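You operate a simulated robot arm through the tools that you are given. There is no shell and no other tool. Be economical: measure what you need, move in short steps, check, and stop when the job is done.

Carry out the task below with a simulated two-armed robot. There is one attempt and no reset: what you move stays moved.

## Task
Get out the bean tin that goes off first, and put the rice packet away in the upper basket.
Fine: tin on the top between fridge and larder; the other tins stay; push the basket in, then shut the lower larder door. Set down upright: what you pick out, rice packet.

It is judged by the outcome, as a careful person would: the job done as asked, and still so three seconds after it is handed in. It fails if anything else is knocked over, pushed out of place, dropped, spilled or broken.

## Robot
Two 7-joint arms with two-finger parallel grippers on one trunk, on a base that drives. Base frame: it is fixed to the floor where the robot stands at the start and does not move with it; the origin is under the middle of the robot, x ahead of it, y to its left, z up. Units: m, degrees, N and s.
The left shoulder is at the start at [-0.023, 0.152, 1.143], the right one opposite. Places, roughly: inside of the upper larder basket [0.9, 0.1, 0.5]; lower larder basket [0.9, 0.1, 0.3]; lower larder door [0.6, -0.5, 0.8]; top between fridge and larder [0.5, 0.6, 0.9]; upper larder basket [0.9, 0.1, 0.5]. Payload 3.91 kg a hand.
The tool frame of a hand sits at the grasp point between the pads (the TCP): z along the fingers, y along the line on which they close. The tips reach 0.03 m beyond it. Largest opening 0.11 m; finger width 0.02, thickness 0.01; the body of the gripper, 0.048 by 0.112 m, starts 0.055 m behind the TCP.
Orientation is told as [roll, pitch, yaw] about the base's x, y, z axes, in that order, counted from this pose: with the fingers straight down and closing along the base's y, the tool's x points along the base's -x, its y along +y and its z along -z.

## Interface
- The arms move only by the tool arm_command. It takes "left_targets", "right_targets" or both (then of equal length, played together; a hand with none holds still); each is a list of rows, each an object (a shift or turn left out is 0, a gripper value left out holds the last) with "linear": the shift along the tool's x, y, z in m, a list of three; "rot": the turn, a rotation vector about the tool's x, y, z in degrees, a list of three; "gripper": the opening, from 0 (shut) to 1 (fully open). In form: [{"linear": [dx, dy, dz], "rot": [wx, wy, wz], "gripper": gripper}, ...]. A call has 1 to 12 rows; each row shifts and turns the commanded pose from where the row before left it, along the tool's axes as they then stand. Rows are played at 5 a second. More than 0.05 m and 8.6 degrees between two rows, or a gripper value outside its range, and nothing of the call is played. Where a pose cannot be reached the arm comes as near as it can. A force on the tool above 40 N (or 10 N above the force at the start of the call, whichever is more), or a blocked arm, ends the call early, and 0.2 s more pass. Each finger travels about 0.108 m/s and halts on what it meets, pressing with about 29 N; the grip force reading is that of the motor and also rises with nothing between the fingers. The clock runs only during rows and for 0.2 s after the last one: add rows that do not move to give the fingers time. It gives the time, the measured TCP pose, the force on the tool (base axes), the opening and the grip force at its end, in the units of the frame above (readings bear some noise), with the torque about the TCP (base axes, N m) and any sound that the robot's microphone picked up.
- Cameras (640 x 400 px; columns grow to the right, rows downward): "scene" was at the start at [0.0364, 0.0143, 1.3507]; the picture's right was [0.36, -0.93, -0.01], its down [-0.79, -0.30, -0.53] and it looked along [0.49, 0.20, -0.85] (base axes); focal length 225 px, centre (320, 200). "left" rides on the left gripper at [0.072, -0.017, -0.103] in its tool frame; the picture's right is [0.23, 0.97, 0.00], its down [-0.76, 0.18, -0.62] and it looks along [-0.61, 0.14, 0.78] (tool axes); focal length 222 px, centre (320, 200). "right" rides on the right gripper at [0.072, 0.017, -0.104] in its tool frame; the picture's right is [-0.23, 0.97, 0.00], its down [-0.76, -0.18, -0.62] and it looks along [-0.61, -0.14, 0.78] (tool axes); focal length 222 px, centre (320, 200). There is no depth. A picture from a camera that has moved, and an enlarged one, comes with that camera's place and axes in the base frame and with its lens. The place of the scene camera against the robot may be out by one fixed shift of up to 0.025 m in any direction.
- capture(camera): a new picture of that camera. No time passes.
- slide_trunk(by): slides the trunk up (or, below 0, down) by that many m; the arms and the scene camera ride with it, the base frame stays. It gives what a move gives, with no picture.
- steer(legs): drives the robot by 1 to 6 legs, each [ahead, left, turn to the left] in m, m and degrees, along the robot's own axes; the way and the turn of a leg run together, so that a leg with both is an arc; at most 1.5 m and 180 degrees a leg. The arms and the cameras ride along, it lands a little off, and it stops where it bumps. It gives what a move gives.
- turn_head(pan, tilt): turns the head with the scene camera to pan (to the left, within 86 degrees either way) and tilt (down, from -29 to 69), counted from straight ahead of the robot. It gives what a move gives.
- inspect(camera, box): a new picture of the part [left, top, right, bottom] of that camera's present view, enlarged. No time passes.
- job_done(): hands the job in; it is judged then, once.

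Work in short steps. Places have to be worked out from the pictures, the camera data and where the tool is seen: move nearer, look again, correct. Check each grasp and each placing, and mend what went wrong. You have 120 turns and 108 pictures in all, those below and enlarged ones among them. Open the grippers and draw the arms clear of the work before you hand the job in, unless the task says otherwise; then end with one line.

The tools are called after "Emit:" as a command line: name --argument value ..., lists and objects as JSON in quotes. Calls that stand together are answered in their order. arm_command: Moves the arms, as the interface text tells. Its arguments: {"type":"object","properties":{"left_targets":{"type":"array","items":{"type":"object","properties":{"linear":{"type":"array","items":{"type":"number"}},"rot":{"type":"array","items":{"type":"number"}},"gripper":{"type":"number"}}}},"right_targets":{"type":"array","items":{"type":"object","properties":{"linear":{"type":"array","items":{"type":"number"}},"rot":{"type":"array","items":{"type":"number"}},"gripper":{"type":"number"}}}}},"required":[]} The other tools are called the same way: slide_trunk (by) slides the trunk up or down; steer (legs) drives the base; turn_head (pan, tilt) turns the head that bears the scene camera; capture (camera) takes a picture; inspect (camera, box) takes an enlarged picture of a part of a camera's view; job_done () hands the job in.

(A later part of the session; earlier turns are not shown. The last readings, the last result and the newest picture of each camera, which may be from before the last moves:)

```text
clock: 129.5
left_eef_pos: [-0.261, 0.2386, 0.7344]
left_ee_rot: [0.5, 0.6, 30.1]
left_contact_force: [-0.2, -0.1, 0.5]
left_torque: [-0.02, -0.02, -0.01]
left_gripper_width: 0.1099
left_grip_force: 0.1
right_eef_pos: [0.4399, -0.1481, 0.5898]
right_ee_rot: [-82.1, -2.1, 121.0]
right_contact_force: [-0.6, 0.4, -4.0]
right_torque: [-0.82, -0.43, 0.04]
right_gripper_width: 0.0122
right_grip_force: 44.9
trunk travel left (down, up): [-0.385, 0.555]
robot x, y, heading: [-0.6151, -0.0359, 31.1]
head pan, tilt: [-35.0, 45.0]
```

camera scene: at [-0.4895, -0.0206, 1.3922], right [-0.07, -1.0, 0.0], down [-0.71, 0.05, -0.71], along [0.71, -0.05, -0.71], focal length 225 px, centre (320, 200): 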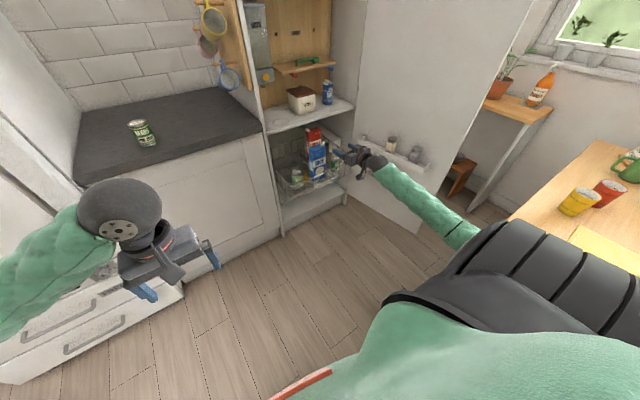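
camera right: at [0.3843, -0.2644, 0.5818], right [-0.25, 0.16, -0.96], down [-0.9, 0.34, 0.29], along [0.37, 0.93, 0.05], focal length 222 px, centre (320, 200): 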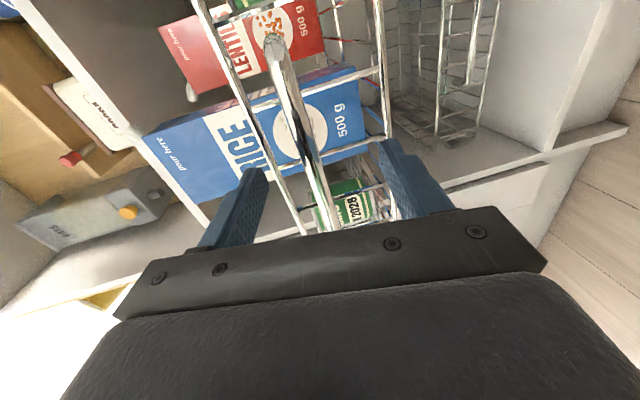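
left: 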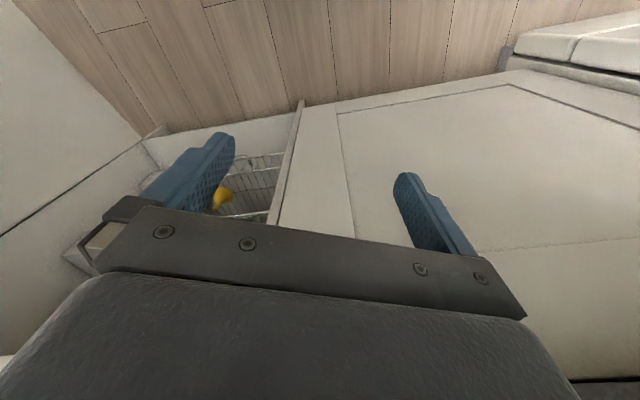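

Gripped. Since the arm is far extended, I push the basket in by driving the base forward, first a short 5 cm leg.

Emit:
steer --legs '[[0.05, 0.001, 0]]'

Emit:
inspect --camera "scene" --box '[250, 80, 420, 220]'

```text
clock: 130.4
left_eef_pos: [-0.218, 0.264, 0.7324]
left_ee_rot: [0.5, 0.5, 30.0]
left_contact_force: [-0.7, 0.1, -1.0]
left_torque: [0.02, 0.0, -0.02]
left_gripper_width: 0.1102
left_grip_force: 0.0
right_eef_pos: [0.4832, -0.123, 0.5897]
right_ee_rot: [-82.0, -2.1, 120.9]
right_contact_force: [5.6, -5.3, -3.9]
right_torque: [-0.84, -0.35, 0.28]
right_gripper_width: 0.0121
right_grip_force: 44.8
trunk travel left (down, up): [-0.385, 0.555]
robot x, y, heading: [-0.5688, -0.0118, 30.9]
head pan, tilt: [-35.0, 45.0]
```

```text
2.86 times, centred on (335, 150) of scene
camera zoom: at [-0.4461, 0.0063, 1.167], right [-0.07, -1.0, 0.0], down [-0.71, 0.05, -0.71], along [0.7, -0.05, -0.71], focal length 642 px, centre (277, 343)
```

zoom: 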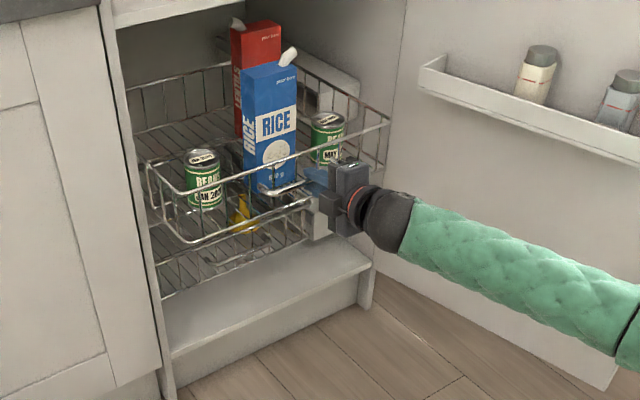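

Smooth, everything upright. Continue pushing in 5 cm legs.

Emit:
steer --legs '[[0.05, 0.001, 0], [0.05, 0.001, 0], [0.05, 0.001, 0]]'

Emit:
inspect --camera "scene" --box '[250, 80, 450, 240]'

```text
clock: 132.4
left_eef_pos: [-0.0892, 0.345, 0.7345]
left_ee_rot: [0.6, 0.5, 29.9]
left_contact_force: [0.6, -0.8, -0.5]
left_torque: [-0.07, 0.0, 0.0]
left_gripper_width: 0.11
left_grip_force: 0.0
right_eef_pos: [0.6125, -0.0437, 0.5903]
right_ee_rot: [-82.1, -2.2, 120.7]
right_contact_force: [20.4, -31.1, -2.0]
right_torque: [-0.89, -0.43, -0.48]
right_gripper_width: 0.0127
right_grip_force: 45.1
trunk travel left (down, up): [-0.385, 0.555]
robot x, y, heading: [-0.442, 0.0701, 31.4]
head pan, tilt: [-35.0, 45.0]
```

```text
2.50 times, centred on (350, 160) of scene
camera zoom: at [-0.317, 0.0861, 1.167], right [-0.07, -1.0, 0.0], down [-0.71, 0.05, -0.71], along [0.7, -0.05, -0.71], focal length 562 px, centre (245, 300)
```

zoom: 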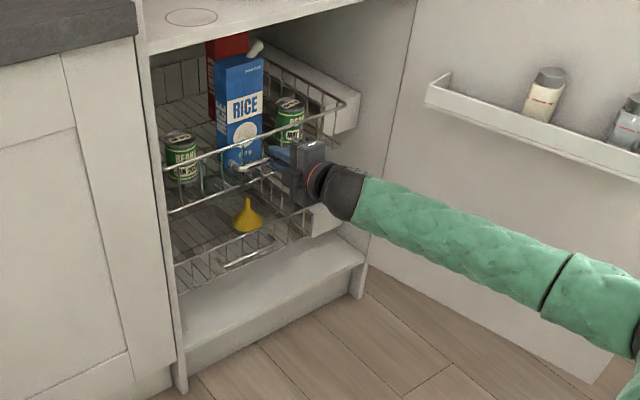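

A side load of ~37 N has built up; I relieve it with a small arm shift to the right, then continue.

Emit:
arm_command --right_targets '[{"linear": [0.004, 0, 0]}, {"linear": [0.003, 0, 0]}, {}]'

Emit:
steer --legs '[[0.04, 0, 0], [0.03, 0, 0]]'

Emit:
inspect --camera "scene" --box '[250, 80, 450, 240]'

```text
clock: 133.2
left_eef_pos: [-0.0904, 0.3458, 0.7326]
left_ee_rot: [0.4, 0.5, 30.0]
left_contact_force: [0.4, 0.7, -0.1]
left_torque: [-0.02, 0.01, 0.01]
left_gripper_width: 0.11
left_grip_force: 0.2
right_eef_pos: [0.6139, -0.0453, 0.59]
right_ee_rot: [-82.0, -2.0, 120.9]
right_contact_force: [-17.0, 31.7, -9.1]
right_torque: [-0.73, -0.3, 0.73]
right_gripper_width: 0.0122
right_grip_force: 45.2
trunk travel left (down, up): [-0.385, 0.555]
robot x, y, heading: [-0.4436, 0.0692, 31.1]
head pan, tilt: [-35.0, 45.0]
```

```text
clock: 134.5
left_eef_pos: [-0.0305, 0.3825, 0.7327]
left_ee_rot: [0.4, 0.5, 30.0]
left_contact_force: [-0.2, -0.2, -0.4]
left_torque: [0.03, 0.01, -0.02]
left_gripper_width: 0.1101
left_grip_force: 0.1
right_eef_pos: [0.6757, -0.0122, 0.5895]
right_ee_rot: [-82.0, -2.0, 120.7]
right_contact_force: [-11.0, 20.8, -16.0]
right_torque: [-0.97, -0.29, -0.07]
right_gripper_width: 0.0123
right_grip_force: 45.0
trunk travel left (down, up): [-0.385, 0.555]
robot x, y, heading: [-0.3796, 0.1013, 31.0]
head pan, tilt: [-35.0, 45.0]
```

```text
2.50 times, centred on (350, 160) of scene
camera zoom: at [-0.2566, 0.1241, 1.1669], right [-0.07, -1.0, 0.0], down [-0.71, 0.05, -0.71], along [0.7, -0.05, -0.71], focal length 562 px, centre (245, 300)
```

zoom: 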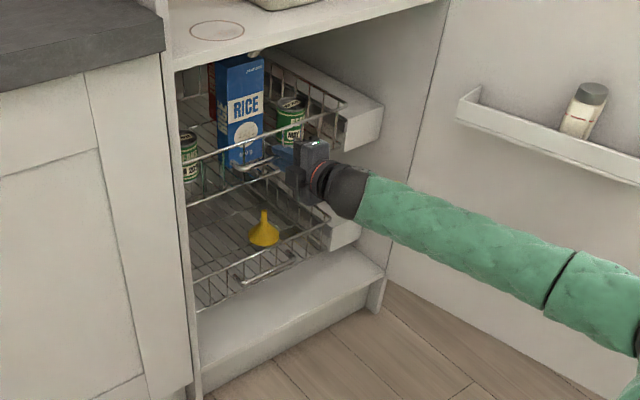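

Nearly home (≈1 cm from its original place). One more gentle push until it stops.

Emit:
steer --legs '[[0.03, 0.003, 0]]'

Emit:
inspect --camera "scene" --box '[250, 80, 450, 240]'

```text
clock: 135.2
left_eef_pos: [-0.0233, 0.3869, 0.7346]
left_ee_rot: [0.5, 0.5, 29.9]
left_contact_force: [-0.4, -0.2, -0.5]
left_torque: [-0.03, -0.01, 0.03]
left_gripper_width: 0.1102
left_grip_force: 0.0
right_eef_pos: [0.6816, -0.0103, 0.5887]
right_ee_rot: [-81.8, -1.8, 120.6]
right_contact_force: [-1.2, 2.2, 2.8]
right_torque: [-0.91, -0.57, -0.46]
right_gripper_width: 0.0119
right_grip_force: 45.4
trunk travel left (down, up): [-0.385, 0.555]
robot x, y, heading: [-0.3748, 0.1097, 31.2]
head pan, tilt: [-35.0, 45.0]
stopped in leg 1: the force on the tool passed its limit at 64 N (the readings are from after the stop); the commanded pose is now the measured one
```

```text
2.50 times, centred on (350, 160) of scene
camera zoom: at [-0.2517, 0.1278, 1.1671], right [-0.07, -1.0, 0.0], down [-0.71, 0.05, -0.71], along [0.71, -0.05, -0.71], focal length 562 px, centre (245, 300)
```

zoom: 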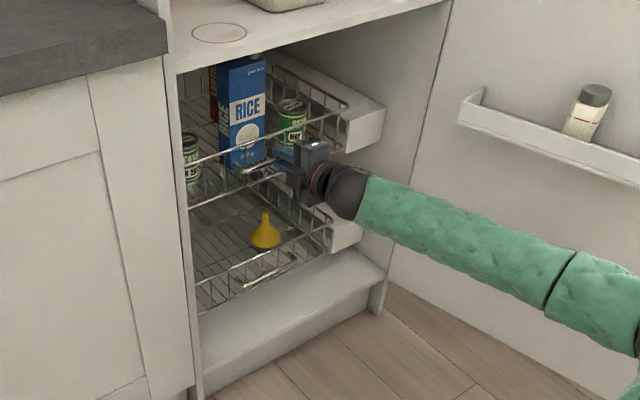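

It hit its end stop (64 N spike), matching the original position. Release and back straight out.

Emit:
arm_command --right_targets '[{"gripper": 0.4}, {"gripper": 0.7}, {}, {}]'

Emit:
steer --legs '[[-0.1, 0, 0], [-0.1, 0, 0]]'

Emit:
turn_head --pan -45 --tilt 35

Emit:
capture --camera "scene"

```text
clock: 136.2
left_eef_pos: [-0.0226, 0.3856, 0.7336]
left_ee_rot: [0.6, 0.4, 29.9]
left_contact_force: [0.0, 0.0, -0.6]
left_torque: [0.01, 0.02, -0.01]
left_gripper_width: 0.1102
left_grip_force: 0.1
right_eef_pos: [0.6821, -0.0096, 0.5887]
right_ee_rot: [-81.8, -1.9, 120.5]
right_contact_force: [0.6, 1.2, -0.1]
right_torque: [0.0, 0.03, 0.0]
right_gripper_width: 0.0768
right_grip_force: 0.1
trunk travel left (down, up): [-0.385, 0.555]
robot x, y, heading: [-0.3742, 0.1113, 30.7]
head pan, tilt: [-35.0, 45.0]
```

```text
clock: 138.2
left_eef_pos: [-0.195, 0.2823, 0.7348]
left_ee_rot: [0.5, 0.4, 29.9]
left_contact_force: [0.3, -0.3, 0.4]
left_torque: [-0.01, -0.01, 0.01]
left_gripper_width: 0.1101
left_grip_force: 0.1
right_eef_pos: [0.5076, -0.1139, 0.5898]
right_ee_rot: [-81.9, -1.8, 120.6]
right_contact_force: [0.4, -0.2, -1.0]
right_torque: [-0.04, 0.0, 0.03]
right_gripper_width: 0.0772
right_grip_force: 0.0
trunk travel left (down, up): [-0.385, 0.555]
robot x, y, heading: [-0.546, 0.0066, 30.6]
head pan, tilt: [-35.0, 45.0]
```

```text
clock: 138.9
left_eef_pos: [-0.1959, 0.2825, 0.7343]
left_ee_rot: [0.5, 0.5, 30.0]
left_contact_force: [-0.3, -0.5, -0.2]
left_torque: [-0.01, -0.03, -0.02]
left_gripper_width: 0.1098
left_grip_force: 0.0
right_eef_pos: [0.5092, -0.115, 0.5883]
right_ee_rot: [-81.8, -1.9, 120.5]
right_contact_force: [0.4, 0.2, 0.1]
right_torque: [0.02, 0.02, 0.01]
right_gripper_width: 0.0768
right_grip_force: 0.0
trunk travel left (down, up): [-0.385, 0.555]
robot x, y, heading: [-0.5469, 0.0063, 31.3]
head pan, tilt: [-45.0, 35.0]
```

```text
17 pictures are left
camera scene: at [-0.4196, 0.0084, 1.1819], right [-0.24, -0.97, 0.0], down [-0.56, 0.14, -0.82], along [0.79, -0.2, -0.57], focal length 225 px, centre (320, 200)
```

scene: 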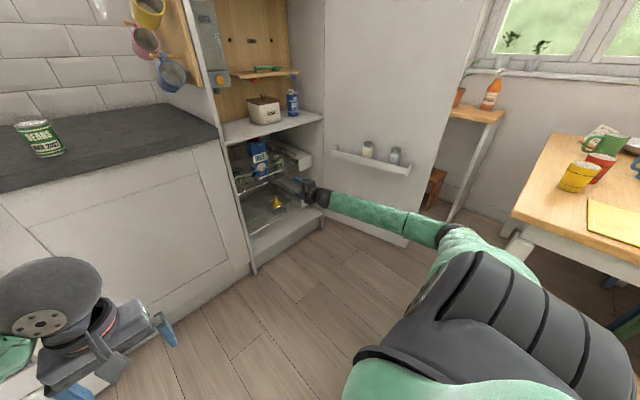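

Basket is in, contents upright, hand clear. Now the door: I'll hook the inner door bin's front lip with a downward-pointing closed gripper and pull the door round. First back off and turn the hand down again.

Emit:
steer --legs '[[-0.08, 0.05, 0]]'

Emit:
arm_command --right_targets '[{"rot": [0, 0, 8.3]}, {"rot": [0, 0, 8.3]}, {"rot": [0, 0, 8.3]}, {"rot": [0, 0, 8.3]}, {"rot": [0, 0, 8.3]}, {"rot": [0, 0, 8.3]}, {"rot": [0, 0, 8.3]}, {"rot": [0, 0, 8.3]}, {"rot": [0, 0, 8.3]}, {"rot": [0, 0, 8.3]}, {"rot": [0, 0, 6]}]'

Emit:
arm_command --right_targets '[{"rot": [0, 8.2, 0]}, {"rot": [0, 8.2, 0]}, {"rot": [0, 8.2, 0]}, {"rot": [0, 8.2, 0]}, {"rot": [0, 8.2, 0]}, {"rot": [0, 8.2, 0]}, {"rot": [0, 8.2, 0]}, {"rot": [0, 8.2, 0]}, {"rot": [0, 8.2, 0]}, {"rot": [0, 8.2, 0], "gripper": 0}, {}, {}]'

Emit:
slide_trunk --by 0.35

```text
clock: 140.0
left_eef_pos: [-0.292, 0.2845, 0.7357]
left_ee_rot: [0.5, 0.4, 30.1]
left_contact_force: [-0.4, 0.1, 0.0]
left_torque: [-0.03, -0.05, 0.0]
left_gripper_width: 0.1099
left_grip_force: 0.0
right_eef_pos: [0.414, -0.1105, 0.5901]
right_ee_rot: [-81.9, -1.8, 120.8]
right_contact_force: [-0.2, -0.2, -0.2]
right_torque: [0.02, 0.0, -0.04]
right_gripper_width: 0.0773
right_grip_force: 0.0
trunk travel left (down, up): [-0.385, 0.555]
robot x, y, heading: [-0.6427, 0.0083, 31.5]
head pan, tilt: [-45.0, 35.0]
```

```text
clock: 142.4
left_eef_pos: [-0.2917, 0.2847, 0.7335]
left_ee_rot: [0.4, 0.5, 30.1]
left_contact_force: [0.2, -0.9, -1.0]
left_torque: [0.0, -0.01, 0.01]
left_gripper_width: 0.1102
left_grip_force: 0.1
right_eef_pos: [0.4132, -0.1105, 0.5887]
right_ee_rot: [7.0, -81.9, 23.9]
right_contact_force: [-0.2, 0.7, 0.4]
right_torque: [-0.03, 0.0, -0.02]
right_gripper_width: 0.077
right_grip_force: 0.1
trunk travel left (down, up): [-0.385, 0.555]
robot x, y, heading: [-0.6415, 0.0092, 31.1]
head pan, tilt: [-45.0, 35.0]
```

```text
clock: 145.0
left_eef_pos: [-0.2917, 0.2847, 0.7337]
left_ee_rot: [0.6, 0.5, 30.0]
left_contact_force: [0.3, 0.8, 0.3]
left_torque: [0.0, -0.02, -0.03]
left_gripper_width: 0.1102
left_grip_force: 0.0
right_eef_pos: [0.4136, -0.1107, 0.5894]
right_ee_rot: [0.8, 0.2, 30.9]
right_contact_force: [0.1, 0.0, -0.7]
right_torque: [-0.01, 0.0, 0.0]
right_gripper_width: 0.0002
right_grip_force: 29.2
trunk travel left (down, up): [-0.385, 0.555]
robot x, y, heading: [-0.6402, 0.0076, 31.1]
head pan, tilt: [-45.0, 35.0]
```

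```text
clock: 148.4
left_eef_pos: [-0.2904, 0.285, 1.0846]
left_ee_rot: [0.5, 0.4, 30.0]
left_contact_force: [0.0, 0.2, 0.4]
left_torque: [0.01, 0.02, 0.0]
left_gripper_width: 0.11
left_grip_force: 0.0
right_eef_pos: [0.4128, -0.1115, 0.9375]
right_ee_rot: [0.8, 0.2, 30.9]
right_contact_force: [0.3, 0.4, 0.3]
right_torque: [-0.04, -0.04, 0.01]
right_gripper_width: 0.0
right_grip_force: 29.3
trunk travel left (down, up): [-0.735, 0.205]
robot x, y, heading: [-0.6408, 0.0058, 30.9]
head pan, tilt: [-45.0, 35.0]
```

Right hand is down and closed at safe height. I retract it toward the body, then arc the base round to face the door bin.

Emit:
arm_command --right_targets '[{"linear": [0.038, 0.03, 0]}, {"linear": [0.038, 0.03, 0]}, {"linear": [0.038, 0.03, 0]}, {"linear": [0.038, 0.03, 0]}, {"linear": [0.038, 0.03, 0]}, {"linear": [0.038, 0.03, 0]}, {}]'

Emit:
steer --legs '[[0.22, 0, -20]]'

Emit:
capture --camera "scene"

```text
clock: 150.0
left_eef_pos: [-0.2899, 0.285, 1.083]
left_ee_rot: [0.6, 0.4, 29.9]
left_contact_force: [0.0, -0.7, 0.0]
left_torque: [-0.03, -0.01, 0.0]
left_gripper_width: 0.11
left_grip_force: 0.0
right_eef_pos: [0.1265, -0.0733, 0.9431]
right_ee_rot: [0.9, 0.3, 30.9]
right_contact_force: [-0.4, -0.6, -0.7]
right_torque: [-0.02, 0.01, -0.01]
right_gripper_width: 0.0
right_grip_force: 29.3
trunk travel left (down, up): [-0.735, 0.205]
robot x, y, heading: [-0.6432, 0.0043, 30.9]
head pan, tilt: [-45.0, 35.0]
```

```text
clock: 151.7
left_eef_pos: [-0.0117, 0.2266, 1.0836]
left_ee_rot: [0.6, 0.5, 9.8]
left_contact_force: [0.5, -0.6, -0.1]
left_torque: [0.0, 0.02, 0.0]
left_gripper_width: 0.1101
left_grip_force: 0.1
right_eef_pos: [0.2576, -0.2522, 0.944]
right_ee_rot: [1.0, 0.3, 10.8]
right_contact_force: [-0.3, 0.0, -0.2]
right_torque: [0.0, 0.03, 0.02]
right_gripper_width: 0.0002
right_grip_force: 29.3
trunk travel left (down, up): [-0.735, 0.205]
robot x, y, heading: [-0.4368, 0.0848, 11.0]
head pan, tilt: [-45.0, 35.0]
```

```text
16 pictures are left
camera scene: at [-0.3151, 0.0447, 1.5319], right [-0.56, -0.83, 0.0], down [-0.48, 0.32, -0.82], along [0.68, -0.46, -0.57], focal length 225 px, centre (320, 200)
```

scene: 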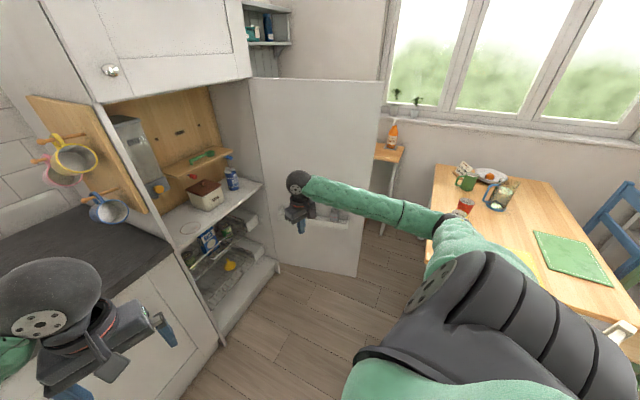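

Clear view of the door. I continue the arc to face the bin.

Emit:
steer --legs '[[0.315, -0.05, -21]]'

Emit:
turn_head --pan -35 --tilt 45

Emit:
capture --camera "scene"

Emit:
capture --camera "right"

```text
clock: 153.8
left_eef_pos: [0.3241, 0.0201, 1.0839]
left_ee_rot: [0.5, 0.5, -11.0]
left_contact_force: [0.7, 0.7, -0.1]
left_torque: [0.01, 0.0, 0.01]
left_gripper_width: 0.1101
left_grip_force: 0.0
right_eef_pos: [0.4053, -0.5234, 0.9433]
right_ee_rot: [0.9, 0.2, -10.1]
right_contact_force: [0.2, 0.8, 0.4]
right_torque: [0.05, 0.02, -0.03]
right_gripper_width: 0.0
right_grip_force: 29.3
trunk travel left (down, up): [-0.735, 0.205]
robot x, y, heading: [-0.1232, 0.0398, -9.7]
head pan, tilt: [-45.0, 35.0]
```

```text
clock: 154.6
left_eef_pos: [0.3231, 0.0199, 1.0834]
left_ee_rot: [0.5, 0.5, -10.9]
left_contact_force: [0.9, 0.5, 0.7]
left_torque: [0.01, 0.03, 0.02]
left_gripper_width: 0.1102
left_grip_force: 0.1
right_eef_pos: [0.4041, -0.5237, 0.9439]
right_ee_rot: [0.8, 0.1, -9.9]
right_contact_force: [0.5, 0.0, 0.3]
right_torque: [0.0, 0.0, 0.01]
right_gripper_width: 0.0
right_grip_force: 29.2
trunk travel left (down, up): [-0.735, 0.205]
robot x, y, heading: [-0.1229, 0.0409, -9.8]
head pan, tilt: [-35.0, 45.0]
```

```text
15 pictures are left
camera scene: at [-0.0178, -0.0282, 1.5172], right [-0.7, -0.71, 0.0], down [-0.5, 0.5, -0.71], along [0.5, -0.5, -0.71], focal length 225 px, centre (320, 200)
```

scene: 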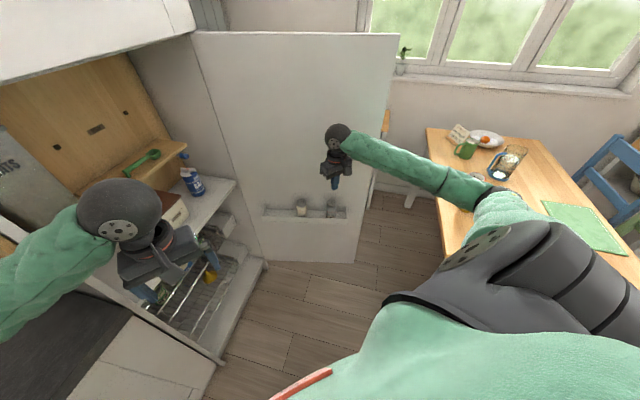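

```text
14 pictures are left
camera right: at [0.3362, -0.4945, 1.0471], right [0.39, 0.92, 0.01], down [0.72, -0.32, 0.62], along [0.57, -0.23, -0.79], focal length 222 px, centre (320, 200)
```

right: 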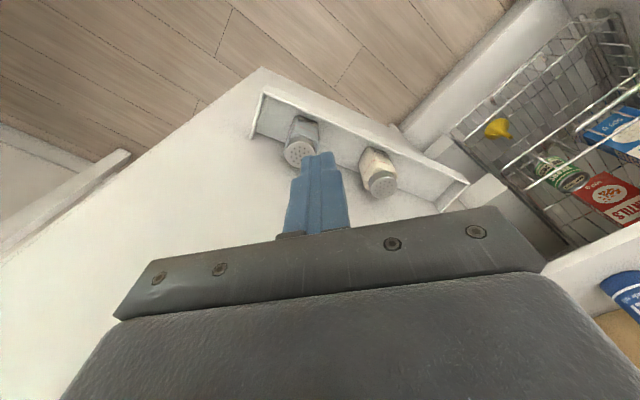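

The bin lip is well visible: between the two jars the lip is near [0.469, -0.496, ~0.71], door dir ~43°. I rotate the hand so its fingers straddle the lip (one finger inside the bin between the jars), and hover.

Emit:
arm_command --right_targets '[{"rot": [0, 0, -7.6], "gripper": 0.6}, {"rot": [0, 0, -7.6]}, {"rot": [0, 0, -7.6]}, {"rot": [0, 0, -7.6]}, {"rot": [0, 0, -7.6]}, {"rot": [0, 0, -7.6]}, {"rot": [0, 0, -7.6]}, {"linear": [-0.0335, -0.0013, 0]}, {"linear": [-0.0335, -0.0013, 0]}, {"linear": [0, 0, 0.045]}, {"linear": [0, 0, 0.045]}, {}]'

Emit:
capture --camera "right"

```text
clock: 157.2
left_eef_pos: [0.3223, 0.0204, 1.0842]
left_ee_rot: [0.5, 0.6, -10.8]
left_contact_force: [1.0, 0.0, -0.7]
left_torque: [0.01, -0.02, -0.04]
left_gripper_width: 0.1099
left_grip_force: 0.1
right_eef_pos: [0.4573, -0.4769, 0.8559]
right_ee_rot: [0.5, -0.6, 43.1]
right_contact_force: [-0.3, 0.1, 0.6]
right_torque: [-0.01, 0.01, -0.02]
right_gripper_width: 0.0659
right_grip_force: 0.2
trunk travel left (down, up): [-0.735, 0.205]
robot x, y, heading: [-0.1254, 0.0395, -9.8]
head pan, tilt: [-35.0, 45.0]
```

```text
13 pictures are left
camera right: at [0.392, -0.5142, 0.9574], right [-0.5, 0.87, 0.01], down [0.68, 0.38, 0.63], along [0.54, 0.32, -0.78], focal length 222 px, centre (320, 200)
```

right: 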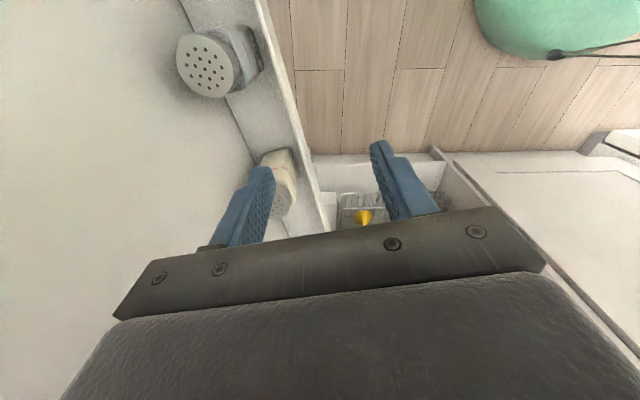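

Lip is ~27 mm to the door side of the TCP; I shift 8 mm doorward and 6 mm toward the free end, lower 7 cm, and look again.

Emit:
arm_command --right_targets '[{"linear": [0.006, -0.008, 0]}, {"linear": [0, 0, 0.035]}, {"linear": [0, 0, 0.035]}, {}]'

Emit:
capture --camera "right"

```text
clock: 158.2
left_eef_pos: [0.3236, 0.0212, 1.0844]
left_ee_rot: [0.5, 0.5, -10.8]
left_contact_force: [-0.2, 0.5, -0.2]
left_torque: [0.0, 0.01, -0.01]
left_gripper_width: 0.1095
left_grip_force: 0.1
right_eef_pos: [0.4571, -0.4893, 0.7857]
right_ee_rot: [0.6, -0.6, 43.2]
right_contact_force: [0.1, 0.4, -0.2]
right_torque: [0.01, -0.02, 0.0]
right_gripper_width: 0.0662
right_grip_force: 0.1
trunk travel left (down, up): [-0.735, 0.205]
robot x, y, heading: [-0.1251, 0.0426, -9.6]
head pan, tilt: [-35.0, 45.0]
```

```text
12 pictures are left
camera right: at [0.393, -0.5266, 0.8878], right [-0.5, 0.87, 0.01], down [0.68, 0.38, 0.63], along [0.54, 0.32, -0.78], focal length 222 px, centre (320, 200)
```

right: 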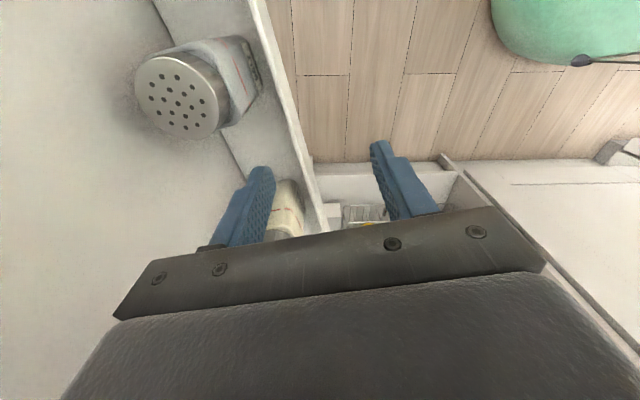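

Alignment good: inner finger ~15 mm behind the lip and clear of both jars. Lowering 7.5 cm so the finger hooks the lip.

Emit:
arm_command --right_targets '[{"linear": [0, 0, 0.025]}, {"linear": [0, 0, 0.025]}, {"linear": [0, 0, 0.025]}, {}]'

Emit:
capture --camera "right"

```text
clock: 159.2
left_eef_pos: [0.3222, 0.0208, 1.0829]
left_ee_rot: [0.6, 0.4, -10.9]
left_contact_force: [-0.3, 0.5, -0.4]
left_torque: [0.02, -0.02, 0.04]
left_gripper_width: 0.1102
left_grip_force: 0.0
right_eef_pos: [0.4576, -0.4844, 0.7108]
right_ee_rot: [0.6, -0.6, 43.1]
right_contact_force: [-0.9, -0.4, -0.5]
right_torque: [0.0, 0.02, 0.02]
right_gripper_width: 0.0661
right_grip_force: 0.1
trunk travel left (down, up): [-0.735, 0.205]
robot x, y, heading: [-0.1251, 0.0399, -9.7]
head pan, tilt: [-35.0, 45.0]
```

```text
11 pictures are left
camera right: at [0.3938, -0.5224, 0.8121], right [-0.5, 0.87, 0.01], down [0.68, 0.38, 0.63], along [0.54, 0.32, -0.78], focal length 222 px, centre (320, 200)
```

right: 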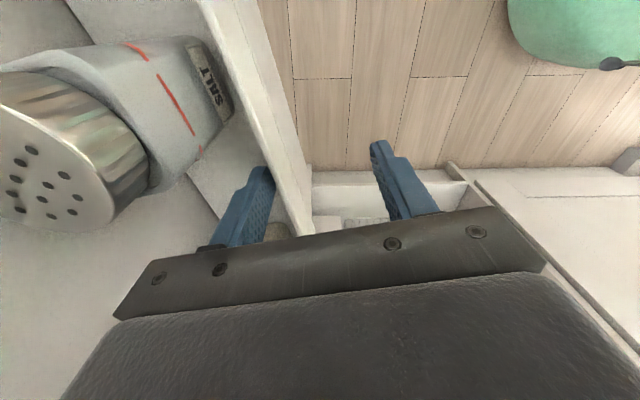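

Lip passes between the fingers. I lower 2 cm more to be safe, then pull gently along the door normal.

Emit:
arm_command --right_targets '[{"linear": [0, 0, 0.02]}, {}, {"linear": [0, 0.015, 0]}, {"linear": [0, 0.015, 0]}, {"linear": [0, 0.015, 0]}, {}]'

Emit:
capture --camera "right"

```text
clock: 160.0
left_eef_pos: [0.3215, 0.0213, 1.0842]
left_ee_rot: [0.5, 0.4, -10.9]
left_contact_force: [0.6, 0.0, 0.7]
left_torque: [-0.01, 0.01, -0.01]
left_gripper_width: 0.1103
left_grip_force: 0.0
right_eef_pos: [0.4499, -0.4741, 0.6949]
right_ee_rot: [0.2, -1.0, 43.2]
right_contact_force: [-0.3, -0.3, 17.4]
right_torque: [-0.57, -0.26, 0.26]
right_gripper_width: 0.065
right_grip_force: 0.0
trunk travel left (down, up): [-0.735, 0.205]
robot x, y, heading: [-0.1199, 0.0423, -9.8]
head pan, tilt: [-35.0, 45.0]
stopped in row 4 (right hand): the force on the tool passed its limit at 56 N (the readings are from after the stop); the commanded pose is now the measured one
```

```text
10 pictures are left
camera right: at [0.3851, -0.5122, 0.7966], right [-0.5, 0.86, 0.01], down [0.67, 0.38, 0.64], along [0.55, 0.33, -0.77], focal length 222 px, centre (320, 200)
```

right: 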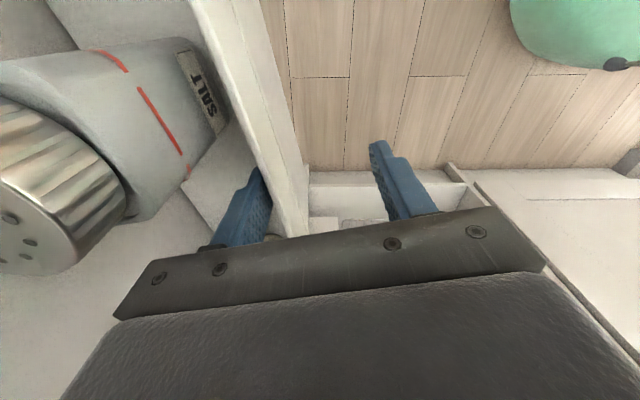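

The fingertip touched the bin floor (17 N up). I lift 8 mm and pull along the arc about the hinge, turning the hand with the door.

Emit:
arm_command --right_targets '[{"linear": [0, 0, -0.008]}, {"linear": [-0.002, 0.008, 0], "rot": [0, 0, 1.2]}, {"linear": [-0.0025, 0.0115, 0], "rot": [0, 0, 1.7]}, {"linear": [-0.0025, 0.0115, 0], "rot": [0, 0, 1.7]}, {"linear": [-0.0025, 0.0115, 0], "rot": [0, 0, 1.7]}, {"linear": [-0.0025, 0.0115, 0], "rot": [0, 0, 1.7]}, {"linear": [-0.0025, 0.0115, 0], "rot": [0, 0, 1.7]}, {"linear": [-0.0025, 0.0115, 0], "rot": [0, 0, 1.7]}, {"linear": [-0.0025, 0.0115, 0], "rot": [0, 0, 1.7]}, {"linear": [-0.0025, 0.0115, 0], "rot": [0, 0, 1.7]}]'

Emit:
capture --camera "scene"

```text
clock: 162.2
left_eef_pos: [0.3233, 0.0211, 1.0848]
left_ee_rot: [0.5, 0.5, -11.0]
left_contact_force: [0.6, 0.0, 0.5]
left_torque: [0.01, 0.05, 0.01]
left_gripper_width: 0.1098
left_grip_force: 0.1
right_eef_pos: [0.4079, -0.3806, 0.7029]
right_ee_rot: [0.6, -0.8, 28.4]
right_contact_force: [0.2, -0.2, 0.0]
right_torque: [-0.04, 0.05, 0.01]
right_gripper_width: 0.066
right_grip_force: 0.1
trunk travel left (down, up): [-0.735, 0.205]
robot x, y, heading: [-0.1252, 0.0433, -9.7]
head pan, tilt: [-35.0, 45.0]
```

```text
9 pictures are left
camera scene: at [-0.0175, -0.0278, 1.5172], right [-0.7, -0.71, 0.0], down [-0.5, 0.5, -0.71], along [0.5, -0.5, -0.71], focal length 225 px, centre (320, 200)
```

scene: 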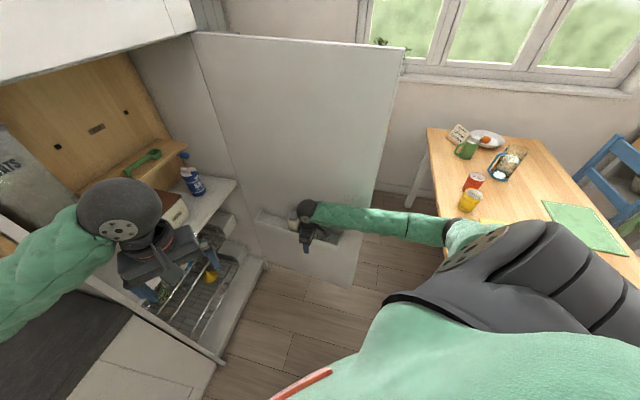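

The door follows nicely (~15° closed). I retract the left arm out of the sweep while pulling on another ~24°.

Emit:
arm_command --right_targets '[{"linear": [-0.003, 0.0142, 0], "rot": [0, 0, 2.1]}, {"linear": [-0.003, 0.0142, 0], "rot": [0, 0, 2.1]}, {"linear": [-0.003, 0.0142, 0], "rot": [0, 0, 2.1]}, {"linear": [-0.003, 0.0142, 0], "rot": [0, 0, 2.1]}, {"linear": [-0.003, 0.0142, 0], "rot": [0, 0, 2.1]}, {"linear": [-0.003, 0.0142, 0], "rot": [0, 0, 2.1]}, {"linear": [-0.003, 0.0142, 0], "rot": [0, 0, 2.1]}, {"linear": [-0.003, 0.0142, 0], "rot": [0, 0, 2.1]}, {"linear": [-0.003, 0.0142, 0], "rot": [0, 0, 2.1]}, {"linear": [-0.003, 0.0142, 0], "rot": [0, 0, 2.1]}, {"linear": [-0.003, 0.0142, 0], "rot": [0, 0, 2.1]}, {"linear": [-0.003, 0.0142, 0], "rot": [0, 0, 2.1]}]' --left_targets '[{"linear": [0.0, 0.03, 0]}, {"linear": [0.0, 0.03, 0]}, {"linear": [0.0, 0.03, 0]}, {"linear": [0, 0.03, 0]}, {"linear": [0, 0.03, 0]}, {"linear": [0, 0.02, 0]}, {}, {}, {}, {}, {}, {}]'

Emit:
capture --camera "scene"

```text
clock: 163.6
left_eef_pos: [0.3692, 0.1696, 1.0838]
left_ee_rot: [0.5, 0.6, -11.0]
left_contact_force: [0.2, -0.6, -0.1]
left_torque: [0.0, 0.01, 0.02]
left_gripper_width: 0.11
left_grip_force: 0.0
left hand out of reach, approached as far as the arm can: row 3, 4, 5
right_eef_pos: [0.3931, -0.31, 0.7041]
right_ee_rot: [0.1, -0.9, 16.3]
right_contact_force: [7.1, -30.5, -8.2]
right_torque: [-0.39, -0.44, -0.26]
right_gripper_width: 0.082
right_grip_force: 15.9
trunk travel left (down, up): [-0.735, 0.205]
robot x, y, heading: [-0.1176, 0.0378, -9.8]
head pan, tilt: [-35.0, 45.0]
stopped in row 6 (right hand): the force on the tool passed its limit at 48 N (the readings are from after the stop); the commanded pose is now the measured one
```

```text
8 pictures are left
camera scene: at [-0.0173, -0.0286, 1.5171], right [-0.71, -0.71, 0.0], down [-0.5, 0.5, -0.71], along [0.5, -0.5, -0.71], focal length 225 px, centre (320, 200)
```

scene: 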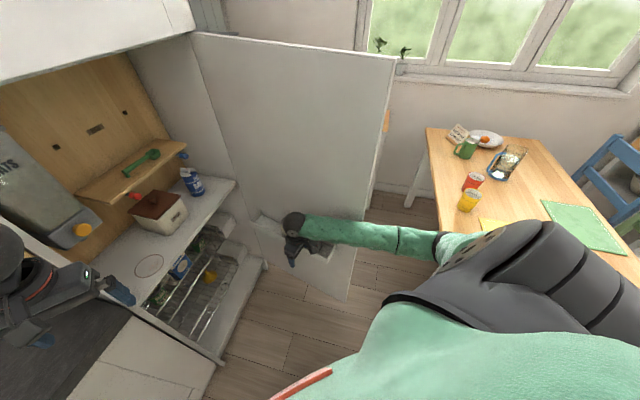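

Force limit reached (resistance ~30 N); the left hand should move out from near the mugs too. I continue slower, and pull the left arm back.

Emit:
arm_command --right_targets '[{"linear": [-0.0017, 0.0078, 0], "rot": [0, 0, 1.15]}, {"linear": [-0.0017, 0.0078, 0], "rot": [0, 0, 1.15]}, {"linear": [-0.0017, 0.0078, 0], "rot": [0, 0, 1.15]}, {"linear": [-0.0017, 0.0078, 0], "rot": [0, 0, 1.15]}, {"linear": [-0.0017, 0.0078, 0], "rot": [0, 0, 1.15]}, {"linear": [-0.0017, 0.0078, 0], "rot": [0, 0, 1.15]}, {"linear": [-0.0017, 0.0078, 0], "rot": [0, 0, 1.15]}, {"linear": [-0.0017, 0.0078, 0], "rot": [0, 0, 1.15]}, {"linear": [-0.0017, 0.0078, 0], "rot": [0, 0, 1.15]}, {"linear": [-0.0017, 0.0078, 0], "rot": [0, 0, 1.15]}, {"linear": [-0.0017, 0.0078, 0], "rot": [0, 0, 1.15]}, {"linear": [-0.0017, 0.0078, 0], "rot": [0, 0, 1.15]}]' --left_targets '[{"linear": [0.03, 0, 0]}, {"linear": [0.03, 0, 0]}, {"linear": [0.03, 0, 0]}, {"linear": [0.03, 0, 0]}, {"linear": [0.03, 0, 0]}, {"linear": [0.03, 0, 0]}, {}, {}, {}, {}, {}, {}]'

```text
clock: 163.9
left_eef_pos: [0.3702, 0.1685, 1.0841]
left_ee_rot: [0.4, 0.6, -11.0]
left_contact_force: [0.7, -0.2, -0.1]
left_torque: [0.01, 0.02, 0.02]
left_gripper_width: 0.1101
left_grip_force: 0.1
left hand out of reach, approached as far as the arm can: row 1
right_eef_pos: [0.393, -0.31, 0.7042]
right_ee_rot: [-0.2, -0.9, 15.6]
right_contact_force: [14.9, -27.6, -7.3]
right_torque: [-0.12, -0.1, 0.65]
right_gripper_width: 0.0812
right_grip_force: 15.3
trunk travel left (down, up): [-0.735, 0.205]
robot x, y, heading: [-0.1231, 0.0402, -10.0]
head pan, tilt: [-35.0, 45.0]
stopped in row 1 (right hand): the force on the tool passed its limit at 47 N (the readings are from after the stop); the commanded pose is now the measured one
```

Something resists right away. I look through the wrist camera.

Emit:
capture --camera "right"

```text
7 pictures are left
camera right: at [0.3172, -0.3116, 0.8062], right [-0.04, 1.0, 0.0], down [0.77, 0.03, 0.64], along [0.64, 0.03, -0.77], focal length 222 px, centre (320, 200)
```

right: 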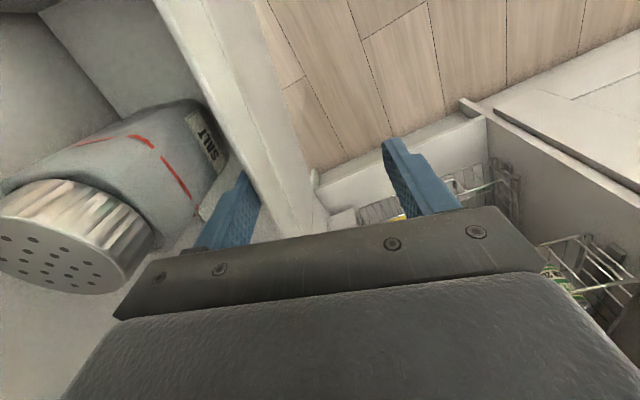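

The forearm itself is catching the door's free edge, so I'll push from outside instead. First unhook: relax, lift out of the bin clear of the jars, and raise the trunk.

Emit:
arm_command --right_targets '[{"linear": [0, -0.012, 0]}, {"linear": [0, 0, -0.02]}, {"linear": [0, 0, -0.03]}, {"linear": [0, 0, -0.03]}, {"linear": [0, 0, -0.03]}, {"linear": [0, 0, -0.02]}, {}]' --left_targets '[{"linear": [0.02, -0.03, 0]}, {"linear": [0.02, -0.03, 0]}, {"linear": [0.02, -0.03, 0]}, {"linear": [0.03, 0, 0]}, {"linear": [0.03, 0, 0]}, {"linear": [0.03, 0, 0]}, {}]'

Emit:
slide_trunk --by 0.15

Emit:
steer --legs '[[-0.3, 0, 0]]'

Emit:
capture --camera "scene"

```text
clock: 165.5
left_eef_pos: [0.3159, 0.0515, 1.0783]
left_ee_rot: [0.4, 0.7, -11.0]
left_contact_force: [0.2, -0.2, 0.4]
left_torque: [0.01, 0.01, 0.02]
left_gripper_width: 0.11
left_grip_force: 0.1
left hand out of reach, approached as far as the arm can: row 1, 2, 3, 4, 5, 6
right_eef_pos: [0.3935, -0.318, 0.8337]
right_ee_rot: [0.1, -1.0, 15.7]
right_contact_force: [-0.1, -0.3, -0.4]
right_torque: [0.03, 0.0, -0.03]
right_gripper_width: 0.0659
right_grip_force: 0.1
trunk travel left (down, up): [-0.735, 0.205]
robot x, y, heading: [-0.1241, 0.0377, -9.8]
head pan, tilt: [-35.0, 45.0]
```

```text
clock: 167.3
left_eef_pos: [0.316, 0.0504, 1.2286]
left_ee_rot: [0.4, 0.8, -11.1]
left_contact_force: [1.6, -0.2, -0.5]
left_torque: [0.02, 0.01, 0.02]
left_gripper_width: 0.1097
left_grip_force: 0.1
right_eef_pos: [0.394, -0.3172, 0.9837]
right_ee_rot: [0.1, -0.9, 15.7]
right_contact_force: [1.1, -0.1, 0.0]
right_torque: [0.01, -0.03, -0.02]
right_gripper_width: 0.0661
right_grip_force: 0.1
trunk travel left (down, up): [-0.885, 0.055]
robot x, y, heading: [-0.1218, 0.0397, -10.0]
head pan, tilt: [-35.0, 45.0]
```

```text
clock: 169.3
left_eef_pos: [0.0208, 0.1018, 1.2294]
left_ee_rot: [0.4, 0.7, -11.1]
left_contact_force: [0.9, -0.8, 0.4]
left_torque: [0.0, -0.01, -0.02]
left_gripper_width: 0.1101
left_grip_force: 0.1
right_eef_pos: [0.0997, -0.2677, 0.984]
right_ee_rot: [0.1, -1.0, 15.7]
right_contact_force: [-0.2, -0.5, -1.3]
right_torque: [0.04, 0.01, -0.01]
right_gripper_width: 0.0661
right_grip_force: 0.0
trunk travel left (down, up): [-0.885, 0.055]
robot x, y, heading: [-0.4166, 0.0946, -10.1]
head pan, tilt: [-35.0, 45.0]
```

```text
6 pictures are left
camera scene: at [-0.3123, 0.0228, 1.6671], right [-0.71, -0.71, 0.0], down [-0.5, 0.5, -0.71], along [0.5, -0.5, -0.71], focal length 225 px, centre (320, 200)
```

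scene: 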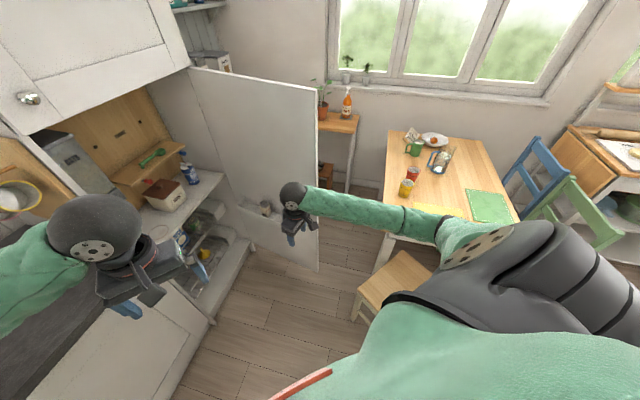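

Hand is out of the door. Now I move it right, past the free edge to the door's outer side (and tuck the left arm in), then advance the base.

Emit:
arm_command --right_targets '[{"linear": [0.0125, -0.0445, 0], "gripper": 0}, {"linear": [0.0125, -0.0445, 0]}, {"linear": [0.0125, -0.0445, 0]}, {"linear": [0.0125, -0.0445, 0]}, {"linear": [0.0125, -0.0445, 0]}, {"linear": [0.0125, -0.0445, 0]}, {"linear": [0.0125, -0.0445, 0]}, {"linear": [0.0125, -0.0445, 0]}, {}]' --left_targets '[{"linear": [0.03, 0, 0]}, {"linear": [0.03, 0, 0]}, {"linear": [0.03, 0, 0]}, {"linear": [0.03, 0, 0]}, {}, {}, {}, {}, {}]'

Emit:
steer --legs '[[0.24, 0, 0]]'

Emit:
capture --camera "scene"

```text
clock: 171.3
left_eef_pos: [-0.0125, 0.058, 1.2241]
left_ee_rot: [0.5, 0.8, -11.0]
left_contact_force: [0.0, -0.3, -0.2]
left_torque: [0.0, 0.01, 0.01]
left_gripper_width: 0.1099
left_grip_force: 0.2
left hand out of reach, approached as far as the arm can: row 1, 2, 3, 4
right_eef_pos: [0.0982, -0.6408, 0.9812]
right_ee_rot: [0.0, -1.1, 15.7]
right_contact_force: [-0.5, -0.8, 0.2]
right_torque: [-0.04, 0.0, 0.0]
right_gripper_width: 0.0001
right_grip_force: 28.4
trunk travel left (down, up): [-0.885, 0.055]
robot x, y, heading: [-0.4194, 0.0938, -9.8]
head pan, tilt: [-35.0, 45.0]
```

```text
clock: 173.1
left_eef_pos: [0.224, 0.0143, 1.2241]
left_ee_rot: [0.5, 0.8, -11.2]
left_contact_force: [0.1, 0.4, 0.7]
left_torque: [-0.01, 0.02, 0.02]
left_gripper_width: 0.1101
left_grip_force: 0.0
right_eef_pos: [0.3356, -0.6828, 0.982]
right_ee_rot: [0.1, -1.0, 15.5]
right_contact_force: [0.4, 0.2, -0.2]
right_torque: [0.03, -0.02, -0.01]
right_gripper_width: 0.0
right_grip_force: 29.4
trunk travel left (down, up): [-0.885, 0.055]
robot x, y, heading: [-0.1788, 0.0482, -10.0]
head pan, tilt: [-35.0, 45.0]
```

```text
5 pictures are left
camera scene: at [-0.0749, -0.0198, 1.6672], right [-0.71, -0.71, 0.0], down [-0.5, 0.5, -0.71], along [0.5, -0.5, -0.71], focal length 225 px, centre (320, 200)
```

scene: 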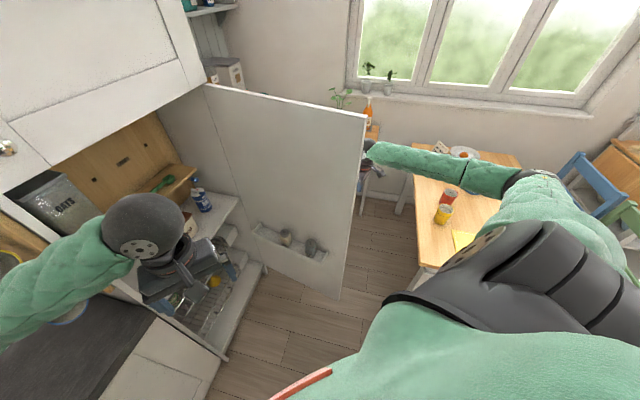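

Hand is on the outer side. I sweep it left with the arm in gentle steps to swing the door.

Emit:
arm_command --right_targets '[{"linear": [-0.0068, 0.0241, 0]}, {"linear": [-0.0068, 0.0241, 0]}, {"linear": [-0.0068, 0.0241, 0]}, {"linear": [-0.0068, 0.0241, 0]}, {"linear": [-0.0068, 0.0241, 0]}, {"linear": [-0.0068, 0.0241, 0]}, {"linear": [-0.0068, 0.0241, 0]}, {"linear": [-0.0068, 0.0241, 0]}, {"linear": [-0.0068, 0.0241, 0]}, {"linear": [-0.0068, 0.0241, 0]}, {"linear": [-0.0068, 0.0241, 0]}, {"linear": [-0.0068, 0.0241, 0]}]'

```text
clock: 175.7
left_eef_pos: [0.2237, 0.0146, 1.225]
left_ee_rot: [0.5, 0.6, -11.2]
left_contact_force: [0.3, 0.9, 0.1]
left_torque: [0.0, 0.01, 0.0]
left_gripper_width: 0.1098
left_grip_force: 0.0
right_eef_pos: [0.3357, -0.3835, 0.9829]
right_ee_rot: [0.1, -1.0, 15.5]
right_contact_force: [-0.5, -0.8, 0.0]
right_torque: [-0.05, -0.01, 0.0]
right_gripper_width: 0.0001
right_grip_force: 28.5
trunk travel left (down, up): [-0.885, 0.055]
robot x, y, heading: [-0.1825, 0.0499, -10.4]
head pan, tilt: [-35.0, 45.0]
```

No residual force; the door should be near 60°. I swing the left hand out of the sweep and continue pushing the door with the right.

Emit:
arm_command --left_targets '[{"linear": [0, 0.04, 0]}, {"linear": [0, 0.04, 0]}, {"linear": [0, 0.04, 0]}, {"linear": [0, 0.04, 0]}, {"linear": [0, 0.04, 0]}, {}, {}, {}]' --right_targets '[{}, {}, {"linear": [-0.0081, 0.0177, 0]}, {"linear": [-0.0081, 0.0177, 0]}, {"linear": [-0.0081, 0.0177, 0]}, {"linear": [-0.0081, 0.0177, 0]}, {"linear": [-0.0081, 0.0177, 0]}, {}]'

Emit:
capture --camera "scene"

```text
clock: 177.5
left_eef_pos: [0.3134, 0.1843, 1.2214]
left_ee_rot: [0.5, 0.9, -11.2]
left_contact_force: [-0.7, 0.3, 0.5]
left_torque: [-0.01, -0.02, -0.04]
left_gripper_width: 0.1102
left_grip_force: 0.0
left hand out of reach, approached as far as the arm can: row 1, 2, 3, 4, 5
right_eef_pos: [0.3521, -0.2861, 0.983]
right_ee_rot: [0.1, -1.0, 15.7]
right_contact_force: [0.6, 0.6, -0.6]
right_torque: [0.01, -0.02, 0.0]
right_gripper_width: 0.0
right_grip_force: 29.1
trunk travel left (down, up): [-0.885, 0.055]
robot x, y, heading: [-0.1804, 0.0494, -10.2]
head pan, tilt: [-35.0, 45.0]
```

```text
4 pictures are left
camera scene: at [-0.0755, -0.0194, 1.6672], right [-0.71, -0.71, 0.0], down [-0.5, 0.5, -0.71], along [0.5, -0.5, -0.71], focal length 225 px, centre (320, 200)
```

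scene: 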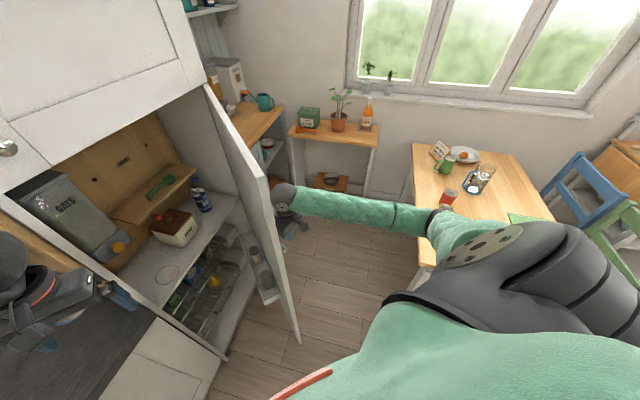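

Door is at ~50° and moving well. Turning the base left 24° will carry the right hand (and door) round and swing the left arm away.

Emit:
steer --legs '[[0, 0, 8], [0, 0, 8], [0, 0, 8]]'

Emit:
capture --camera "scene"

```text
clock: 178.6
left_eef_pos: [0.2931, 0.2408, 1.2215]
left_ee_rot: [0.3, 0.8, -4.4]
left_contact_force: [0.3, 0.0, 0.1]
left_torque: [0.0, 0.02, 0.02]
left_gripper_width: 0.11
left_grip_force: 0.1
right_eef_pos: [0.3913, -0.215, 0.9817]
right_ee_rot: [0.2, -0.9, 22.8]
right_contact_force: [0.2, 0.3, -1.1]
right_torque: [-0.02, 0.04, -0.04]
right_gripper_width: 0.0
right_grip_force: 29.3
trunk travel left (down, up): [-0.885, 0.055]
robot x, y, heading: [-0.1801, 0.0481, -2.9]
head pan, tilt: [-35.0, 45.0]
stopped in leg 1: the robot was blocked; the commanded pose is now the measured one
```

```text
3 pictures are left
camera scene: at [-0.0655, -0.0055, 1.6669], right [-0.61, -0.79, 0.0], down [-0.56, 0.43, -0.71], along [0.56, -0.43, -0.71], focal length 225 px, centre (320, 200)
```

scene: 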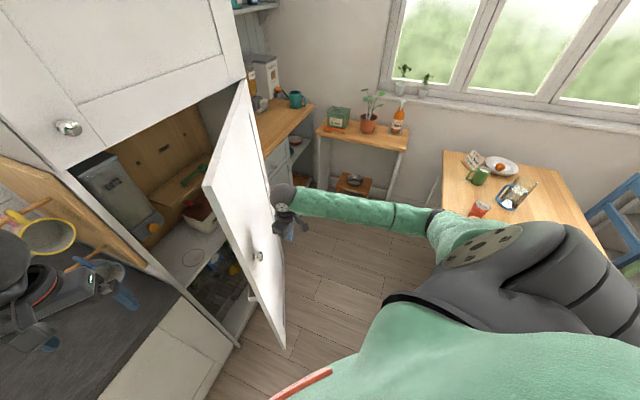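

The door coasted to ~30° and the base turn was blocked (probably rear against the chair). I back off 0.3 m and then turn to face the larder in open floor.

Emit:
steer --legs '[[-0.3, 0.05, 0], [0, 0, 17], [0, 0, 17]]'

```text
clock: 179.4
left_eef_pos: [0.287, 0.2379, 1.2232]
left_ee_rot: [0.1, 0.8, -4.7]
left_contact_force: [-0.2, 0.1, -0.2]
left_torque: [0.02, 0.01, 0.02]
left_gripper_width: 0.1101
left_grip_force: 0.0
right_eef_pos: [0.3829, -0.2168, 0.9829]
right_ee_rot: [0.1, -1.0, 22.8]
right_contact_force: [-0.1, 0.7, 0.2]
right_torque: [0.03, -0.05, -0.02]
right_gripper_width: 0.0
right_grip_force: 29.3
trunk travel left (down, up): [-0.885, 0.055]
robot x, y, heading: [-0.1878, 0.0539, -2.6]
head pan, tilt: [-35.0, 45.0]
stopped in leg 1: the robot was blocked; the commanded pose is now the measured one
```

Blocked again; I check whether the left arm is caught on something.

Emit:
turn_head --pan 30 --tilt 55

Emit:
capture --camera "scene"

```text
clock: 180.7
left_eef_pos: [0.2855, 0.2386, 1.2215]
left_ee_rot: [0.4, 0.7, -4.5]
left_contact_force: [-0.6, -0.3, -0.5]
left_torque: [0.02, -0.01, 0.02]
left_gripper_width: 0.1098
left_grip_force: 0.1
right_eef_pos: [0.3843, -0.2169, 0.9828]
right_ee_rot: [0.3, -1.0, 22.7]
right_contact_force: [0.7, -0.3, -0.2]
right_torque: [0.02, -0.02, -0.02]
right_gripper_width: 0.0003
right_grip_force: 28.8
trunk travel left (down, up): [-0.885, 0.055]
robot x, y, heading: [-0.1875, 0.0516, -2.8]
head pan, tilt: [30.0, 55.0]
```

```text
2 pictures are left
camera scene: at [-0.0723, 0.0756, 1.6536], right [0.45, -0.89, 0.0], down [-0.73, -0.37, -0.57], along [0.51, 0.26, -0.82], focal length 225 px, centre (320, 200)
```

scene: 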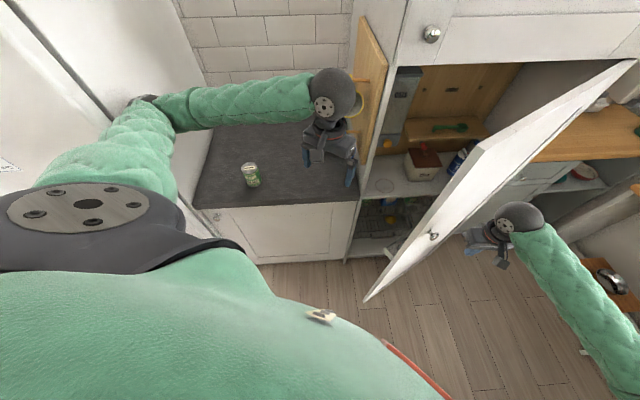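

The left elbow is caught in the alcove beside the fridge. I move the base right and straight out from the counter to free it.

Emit:
steer --legs '[[-0.02, -0.04, 0], [-0.15, -0.08, 0]]'

```text
clock: 182.7
left_eef_pos: [0.1089, 0.1321, 1.221]
left_ee_rot: [0.2, 0.8, -4.6]
left_contact_force: [0.0, 0.0, 0.0]
left_torque: [-0.01, -0.02, 0.01]
left_gripper_width: 0.1099
left_grip_force: 0.1
right_eef_pos: [0.2065, -0.3254, 0.9829]
right_ee_rot: [0.1, -1.0, 22.7]
right_contact_force: [0.5, 0.4, 0.5]
right_torque: [-0.02, -0.01, 0.02]
right_gripper_width: 0.0
right_grip_force: 28.7
trunk travel left (down, up): [-0.885, 0.055]
robot x, y, heading: [-0.3631, -0.0604, -2.9]
head pan, tilt: [30.0, 55.0]
```

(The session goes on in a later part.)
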